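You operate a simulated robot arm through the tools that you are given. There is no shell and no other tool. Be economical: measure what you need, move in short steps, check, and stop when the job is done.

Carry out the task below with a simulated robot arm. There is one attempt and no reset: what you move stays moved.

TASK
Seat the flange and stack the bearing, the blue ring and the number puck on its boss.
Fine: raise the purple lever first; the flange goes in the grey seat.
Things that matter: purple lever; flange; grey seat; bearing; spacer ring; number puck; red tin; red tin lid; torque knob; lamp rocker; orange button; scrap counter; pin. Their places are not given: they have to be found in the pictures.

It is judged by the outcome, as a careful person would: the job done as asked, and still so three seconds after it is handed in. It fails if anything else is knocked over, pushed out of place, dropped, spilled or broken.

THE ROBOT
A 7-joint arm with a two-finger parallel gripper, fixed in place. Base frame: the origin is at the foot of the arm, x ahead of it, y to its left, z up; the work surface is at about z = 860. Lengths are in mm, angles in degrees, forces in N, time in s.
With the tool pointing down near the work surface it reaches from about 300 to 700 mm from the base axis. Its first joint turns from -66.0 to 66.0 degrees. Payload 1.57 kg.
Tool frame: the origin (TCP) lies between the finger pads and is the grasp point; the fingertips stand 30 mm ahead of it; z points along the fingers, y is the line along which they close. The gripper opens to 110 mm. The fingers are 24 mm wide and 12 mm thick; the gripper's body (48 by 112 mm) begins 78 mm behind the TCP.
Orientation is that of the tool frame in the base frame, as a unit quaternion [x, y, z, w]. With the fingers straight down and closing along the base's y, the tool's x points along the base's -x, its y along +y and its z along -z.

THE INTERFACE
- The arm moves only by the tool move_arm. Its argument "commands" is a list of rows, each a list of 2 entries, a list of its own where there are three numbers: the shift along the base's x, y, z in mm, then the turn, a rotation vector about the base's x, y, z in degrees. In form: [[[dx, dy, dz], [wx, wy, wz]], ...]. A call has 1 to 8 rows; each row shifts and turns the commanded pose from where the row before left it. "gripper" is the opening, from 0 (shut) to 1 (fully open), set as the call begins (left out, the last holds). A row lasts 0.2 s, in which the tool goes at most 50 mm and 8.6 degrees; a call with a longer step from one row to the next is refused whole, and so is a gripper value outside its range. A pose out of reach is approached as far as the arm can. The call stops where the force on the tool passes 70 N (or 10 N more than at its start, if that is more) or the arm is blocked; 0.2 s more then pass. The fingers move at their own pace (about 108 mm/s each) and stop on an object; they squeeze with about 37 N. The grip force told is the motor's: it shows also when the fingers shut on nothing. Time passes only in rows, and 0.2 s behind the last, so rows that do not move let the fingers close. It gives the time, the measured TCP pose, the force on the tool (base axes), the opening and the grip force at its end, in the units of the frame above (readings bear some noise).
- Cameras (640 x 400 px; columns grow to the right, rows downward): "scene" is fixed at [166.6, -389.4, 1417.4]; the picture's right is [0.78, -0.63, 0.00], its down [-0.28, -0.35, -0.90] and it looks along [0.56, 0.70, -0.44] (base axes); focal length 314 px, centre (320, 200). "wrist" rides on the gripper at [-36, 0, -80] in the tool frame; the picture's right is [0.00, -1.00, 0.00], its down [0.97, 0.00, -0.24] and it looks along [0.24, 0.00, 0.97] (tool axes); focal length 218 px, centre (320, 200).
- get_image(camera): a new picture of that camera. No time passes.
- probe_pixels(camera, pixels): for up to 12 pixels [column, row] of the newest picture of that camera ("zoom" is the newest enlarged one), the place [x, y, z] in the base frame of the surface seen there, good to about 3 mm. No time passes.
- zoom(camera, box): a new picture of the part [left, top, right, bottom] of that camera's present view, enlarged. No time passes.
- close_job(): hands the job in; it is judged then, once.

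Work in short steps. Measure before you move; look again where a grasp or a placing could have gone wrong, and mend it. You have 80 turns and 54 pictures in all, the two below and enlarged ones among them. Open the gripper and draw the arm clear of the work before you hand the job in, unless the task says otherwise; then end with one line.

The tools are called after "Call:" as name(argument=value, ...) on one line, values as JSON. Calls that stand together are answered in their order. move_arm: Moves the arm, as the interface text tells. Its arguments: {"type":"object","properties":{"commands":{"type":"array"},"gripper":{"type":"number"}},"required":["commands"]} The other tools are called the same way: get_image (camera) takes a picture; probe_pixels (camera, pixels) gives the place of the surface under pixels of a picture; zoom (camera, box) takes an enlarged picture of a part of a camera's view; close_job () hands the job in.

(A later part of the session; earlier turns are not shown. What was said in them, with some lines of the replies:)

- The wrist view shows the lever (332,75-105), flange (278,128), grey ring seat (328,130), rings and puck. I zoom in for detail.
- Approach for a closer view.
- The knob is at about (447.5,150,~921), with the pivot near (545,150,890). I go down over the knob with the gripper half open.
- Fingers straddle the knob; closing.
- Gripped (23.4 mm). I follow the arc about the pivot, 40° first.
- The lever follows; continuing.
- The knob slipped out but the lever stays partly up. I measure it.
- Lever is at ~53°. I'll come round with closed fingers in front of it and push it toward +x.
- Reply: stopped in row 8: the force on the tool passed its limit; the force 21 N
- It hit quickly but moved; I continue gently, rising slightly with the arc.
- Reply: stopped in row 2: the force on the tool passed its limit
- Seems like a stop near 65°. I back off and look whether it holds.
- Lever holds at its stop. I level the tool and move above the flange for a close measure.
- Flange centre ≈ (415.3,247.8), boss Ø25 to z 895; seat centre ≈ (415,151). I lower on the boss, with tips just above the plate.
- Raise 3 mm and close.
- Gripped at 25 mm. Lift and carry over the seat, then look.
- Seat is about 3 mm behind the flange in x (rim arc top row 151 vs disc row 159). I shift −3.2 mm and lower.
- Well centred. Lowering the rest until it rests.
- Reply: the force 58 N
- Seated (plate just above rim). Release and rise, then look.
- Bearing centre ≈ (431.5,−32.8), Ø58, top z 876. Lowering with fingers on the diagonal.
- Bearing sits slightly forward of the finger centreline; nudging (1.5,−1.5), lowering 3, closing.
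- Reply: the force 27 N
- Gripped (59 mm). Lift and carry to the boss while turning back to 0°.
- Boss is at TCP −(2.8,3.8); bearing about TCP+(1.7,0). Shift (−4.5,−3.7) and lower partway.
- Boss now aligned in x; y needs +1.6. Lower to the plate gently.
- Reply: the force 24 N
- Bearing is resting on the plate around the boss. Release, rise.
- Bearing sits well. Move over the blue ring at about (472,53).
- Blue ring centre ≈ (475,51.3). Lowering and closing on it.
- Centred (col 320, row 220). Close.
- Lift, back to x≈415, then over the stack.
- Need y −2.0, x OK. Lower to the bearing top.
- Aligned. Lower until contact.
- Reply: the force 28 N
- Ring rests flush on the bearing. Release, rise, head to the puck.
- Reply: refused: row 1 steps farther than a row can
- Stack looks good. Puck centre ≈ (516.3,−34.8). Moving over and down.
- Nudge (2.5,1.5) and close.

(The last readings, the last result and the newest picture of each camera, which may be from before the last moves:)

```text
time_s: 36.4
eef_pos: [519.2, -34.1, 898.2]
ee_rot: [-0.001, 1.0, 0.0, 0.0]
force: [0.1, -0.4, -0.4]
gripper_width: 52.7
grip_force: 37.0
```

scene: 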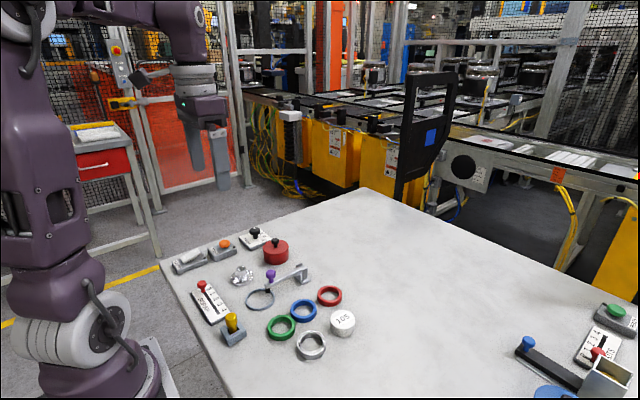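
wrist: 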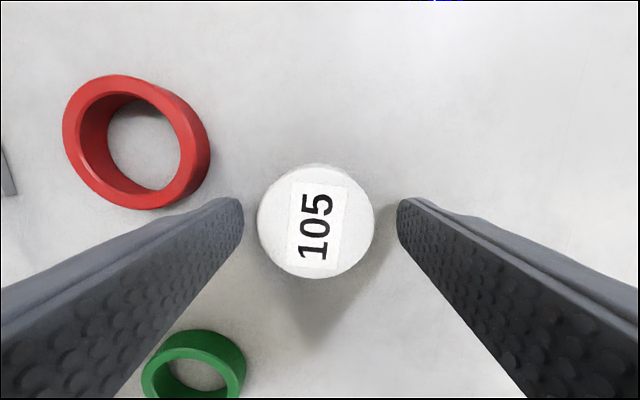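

Gripped 52.7 mm. Lift and carry.

Call:
move_arm(commands=[[[0, 0, 25], [0, 0, 0]], [[0, 0, 45], [0, 0, 0]], [[-45, 15, 0], [0, 0, 0]], [[-45, 18, 0], [0, 0, 0]], [[-12, 45, 0], [0, 0, 0]], [[0, 48, 0], [0, 0, 0]], [[0, 45, 0], [0, 0, 0]], [[0, 12, 0], [0, 0, 0]]])

Call:
get_image(camera="wrist")

```text
time_s: 38.2
eef_pos: [419.2, 150.9, 966.1]
ee_rot: [-0.001, 1.0, 0.0, -0.001]
force: [0.1, 0.0, -0.8]
gripper_width: 52.4
grip_force: 37.5
```

```text
9 pictures are left
```

wrist: 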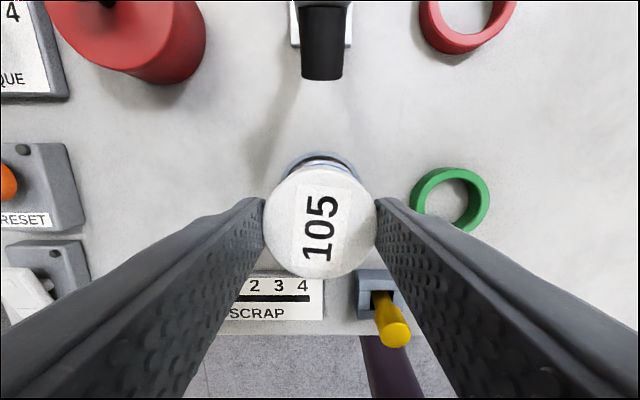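

Call:
zoom(camera="wrist", box=[256, 140, 384, 220])

```text
5.00 times, centred on (320, 180) of wrist
```

zoom: 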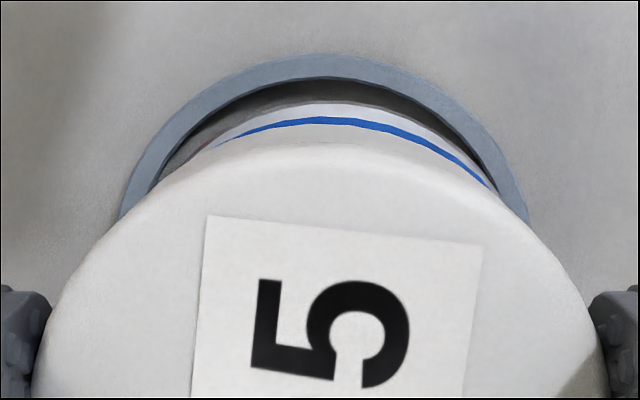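

Stack appears about 5.5 mm behind and 1.2 mm right of the puck. Shift and lower partway.

Call:
move_arm(commands=[[[-5.5, -1.2, 0], [0, 0, 0]], [[0, 0, -10], [0, 0, 0]], [[0, 0, -7], [0, 0, 0]], [[0, 0, 0], [0, 0, 0]]])

Call:
zoom(camera="wrist", box=[256, 140, 384, 220])

Call:
zoom(camera="scene", box=[220, 240, 316, 300])

```text
time_s: 39.2
eef_pos: [411.7, 147.5, 948.8]
ee_rot: [-0.003, 1.0, 0.0, 0.0]
force: [0.0, 0.6, -0.2]
gripper_width: 52.3
grip_force: 37.0
```

```text
5.00 times, centred on (320, 180) of wrist
```

zoom: 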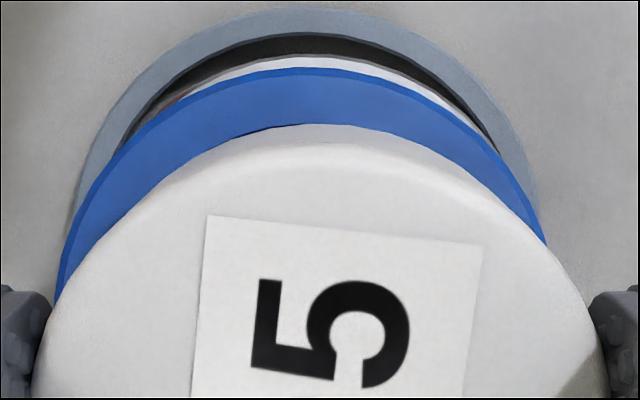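

```text
6.67 times, centred on (268, 270) of scene
```

zoom: 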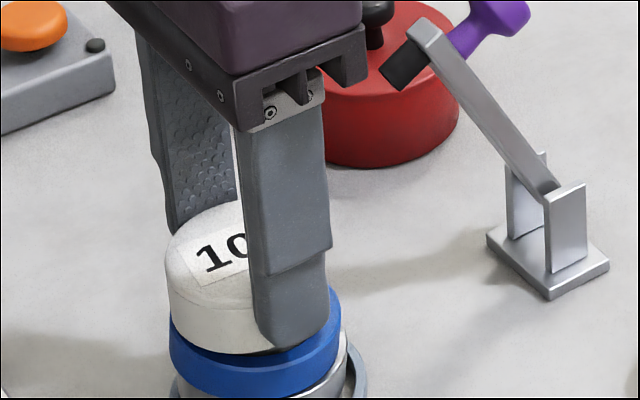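

Residual: puck needs (+1.8,+1.4). Shift, then lower to contact.

Call:
move_arm(commands=[[[1.8, 1.4, 0], [0, 0, 0]], [[0, 0, -5], [0, 0, 0]], [[0, 0, -2.5], [0, 0, 0]], [[0, 0, -1.5], [0, 0, 0]], [[0, 0, -1.2], [0, 0, 0]], [[0, 0, 0], [0, 0, 0]]])

Call:
zoom(camera="scene", box=[220, 240, 316, 300])

```text
time_s: 40.6
eef_pos: [413.2, 149.2, 937.1]
ee_rot: [-0.001, 1.0, 0.0, 0.002]
force: [6.2, 0.4, 29.5]
gripper_width: 52.3
grip_force: 37.2
```

```text
6.67 times, centred on (268, 270) of scene
```

zoom: 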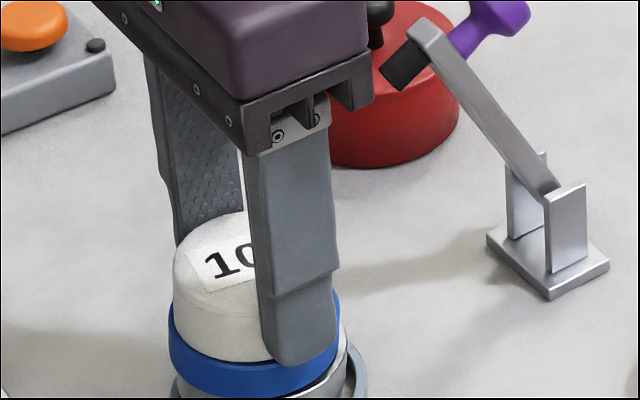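

Contact at 29 N, puck flat on the ring. Release slowly, rise, and back away.

Call:
move_arm(commands=[[[0, 0, 0.5], [0, 0, 0]], [[0, 0, 0], [0, 0, 0]], [[0, 0, 15], [0, 0, 0]], [[0, 0, 40], [0, 0, 0]], [[-10, 0, 45], [0, 0, 0]], [[-20, 0, 40], [0, 0, 0]]], gripper=0.7)

Call:
zoom(camera="scene", box=[160, 210, 370, 350])

Call:
get_image(camera="wrist")

```text
time_s: 42.0
eef_pos: [382.8, 149.4, 1077.4]
ee_rot: [-0.001, 1.0, 0.0, -0.001]
force: [-0.6, 0.4, -0.7]
gripper_width: 76.8
grip_force: 0.1
```

```text
2.86 times, centred on (265, 280) of scene
```

zoom: 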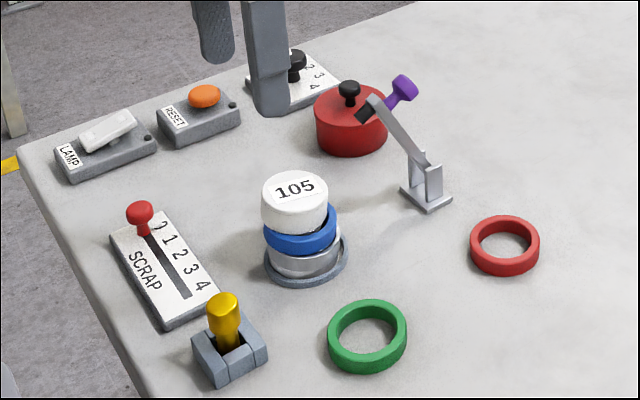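

```text
3 pictures are left
```

wrist: 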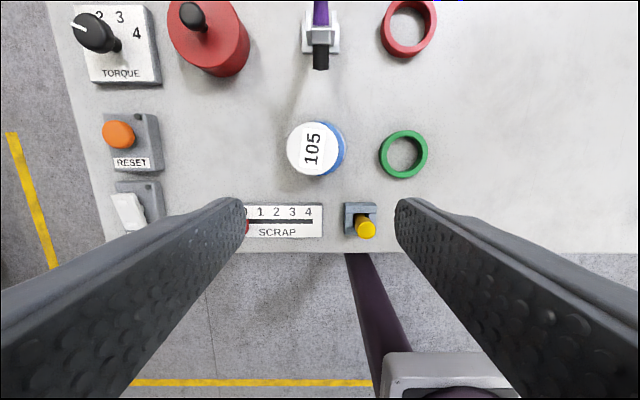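

The puck appears offset toward +y. I check its offset.

Call:
zoom(camera="wrist", box=[276, 110, 356, 190])

Call:
probe_pixels(camera="zoom", pixels=[[200, 200]])

```text
5.00 times, centred on (316, 150) of wrist
```

zoom: 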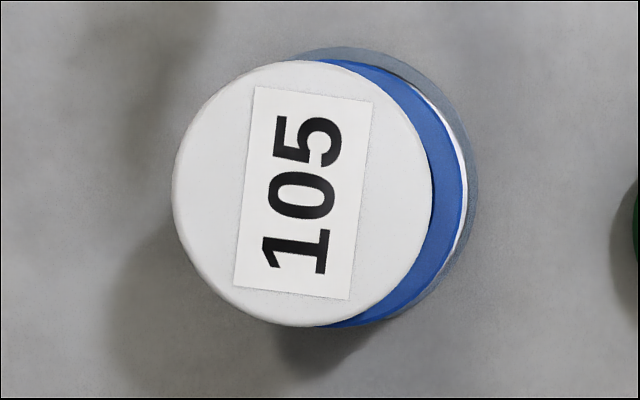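

```text
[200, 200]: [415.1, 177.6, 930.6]
```

Puck sits ~7 mm toward +y on the ring (centre ≈ (416,157) vs ring y≈150). I regrasp it to recentre.

Call:
move_arm(commands=[[[16, 4, -40], [0, 0, 0]], [[16, 3.7, -40], [0, 0, 0]], [[0, 0, -30], [0, 0, 0]], [[0, 0, -18], [0, 0, 0]], [[0, 0, -8], [0, 0, 0]], [[0, 0, 0], [0, 0, 0]]])

```text
time_s: 43.4
eef_pos: [416.0, 156.1, 941.9]
ee_rot: [-0.001, 1.0, 0.0, -0.001]
force: [0.2, 0.3, -0.3]
gripper_width: 76.9
grip_force: 0.0
```

Call:
move_arm(commands=[[[0, 0, -1], [0, 0, 0]], [[0, 0, 0], [0, 0, 0]], [[0, 0, 0], [0, 0, 0]]], gripper=0.25)

Call:
move_arm(commands=[[[0, 0, 4], [0, 0, 0]], [[0, -3, 1], [0, 0, 0]], [[0, -3.4, 0], [0, 0, 0]], [[0, 0, 0], [0, 0, 0]], [[0, 0, 0], [0, 0, 0]]])

```text
time_s: 44.2
eef_pos: [414.2, 156.0, 940.4]
ee_rot: [-0.002, 1.0, 0.0, 0.001]
force: [4.7, -0.1, 11.6]
gripper_width: 52.8
grip_force: 36.8
```

```text
time_s: 45.4
eef_pos: [415.6, 151.0, 946.6]
ee_rot: [-0.002, 1.0, 0.0, 0.0]
force: [0.5, -0.3, -0.2]
gripper_width: 52.5
grip_force: 36.8
```

Call:
zoom(camera="wrist", box=[256, 140, 384, 220])

```text
5.00 times, centred on (320, 180) of wrist
```

zoom: 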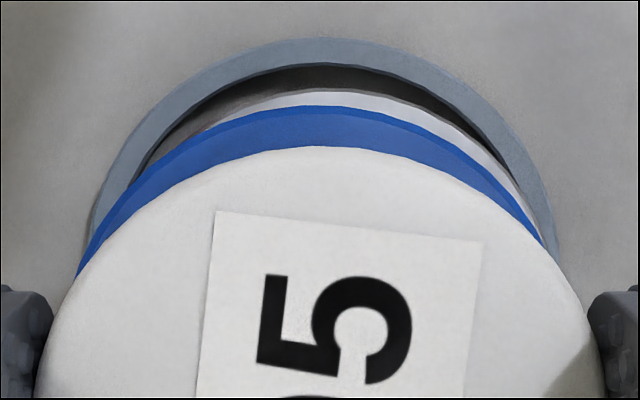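

y aligned now; shift x −2, lower to contact, relieve pressure, then open just a little at first.

Call:
move_arm(commands=[[[-2, 0.3, 0], [0, 0, 0]], [[0, 0, -3], [0, 0, 0]], [[0, 0, -2], [0, 0, 0]], [[0, 0, 0], [0, 0, 0]]])

```text
time_s: 46.4
eef_pos: [413.2, 151.1, 941.4]
ee_rot: [-0.002, 1.0, 0.0, 0.0]
force: [-0.1, 1.9, 11.6]
gripper_width: 52.5
grip_force: 37.0
```

Light contact (11.6 N). Opening slightly.

Call:
move_arm(commands=[[[0, 0, 0.3], [0, 0, 0]], [[0, 0, 0], [0, 0, 0]], [[0, 0, 0], [0, 0, 0]]], gripper=0.6)

Call:
move_arm(commands=[[[0, 0, 10], [0, 0, 0]], [[0, 0, 30], [0, 0, 0]], [[-10, 0, 45], [0, 0, 0]], [[-20, 0, 40], [0, 0, 0]], [[0, 0, 0], [0, 0, 0]]])

Call:
get_image(camera="wrist")

Call:
probe_pixels(camera="wrist", pixels=[[290, 150], [295, 150], [335, 150], [340, 150], [345, 150], [348, 150], [316, 128], [316, 172], [285, 150], [351, 150]])

```text
time_s: 47.2
eef_pos: [413.3, 150.4, 941.9]
ee_rot: [-0.002, 1.0, 0.0, 0.001]
force: [-0.9, 0.5, -0.3]
gripper_width: 65.8
grip_force: 0.1
```

```text
time_s: 48.4
eef_pos: [382.5, 151.1, 1064.5]
ee_rot: [-0.002, 1.0, -0.001, 0.0]
force: [-0.3, 0.1, -0.2]
gripper_width: 66.1
grip_force: 0.0
```

```text
0 pictures are left
```

wrist: 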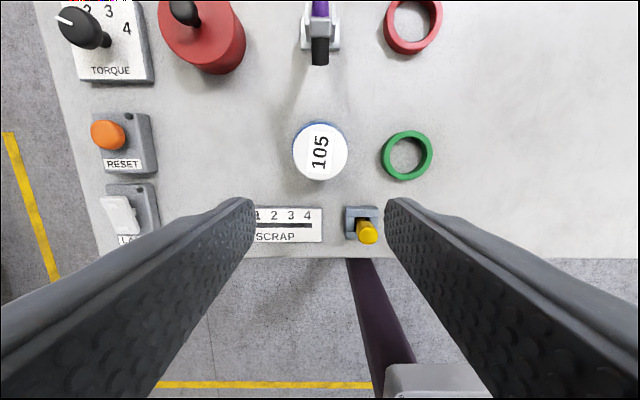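

```text
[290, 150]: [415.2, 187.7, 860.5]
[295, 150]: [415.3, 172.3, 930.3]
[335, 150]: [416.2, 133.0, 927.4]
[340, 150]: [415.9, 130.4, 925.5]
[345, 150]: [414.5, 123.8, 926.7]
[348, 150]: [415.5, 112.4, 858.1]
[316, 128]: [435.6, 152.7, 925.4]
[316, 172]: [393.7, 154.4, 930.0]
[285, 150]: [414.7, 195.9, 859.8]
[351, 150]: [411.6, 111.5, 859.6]
```

Puck is centred now, everything else in place. I draw the arm up clear, wait, and hand in.

Call:
move_arm(commands=[[[-10, 0, 45], [0, 0, 0]], [[-10, 0, 45], [0, 0, 0]], [[0, 0, 30], [0, 0, 0]], [[0, 0, 0], [0, 0, 0]]], gripper=1)

Call:
close_job()

```text
time_s: 49.4
eef_pos: [362.4, 152.4, 1185.3]
ee_rot: [-0.002, 1.0, 0.0, 0.0]
force: [1.1, 0.4, -0.4]
gripper_width: 110.0
grip_force: 0.1
```

```text
The job is handed in.
```

I raised the purple lever to about 65°, where it seems to hit a stop and holds, then seated the flange in the grey seat. The bearing, blue ring and number puck are stacked on its boss; the puck first came to rest about 7 mm off centre, so I regrasped it to recentre it, then handed the job in.
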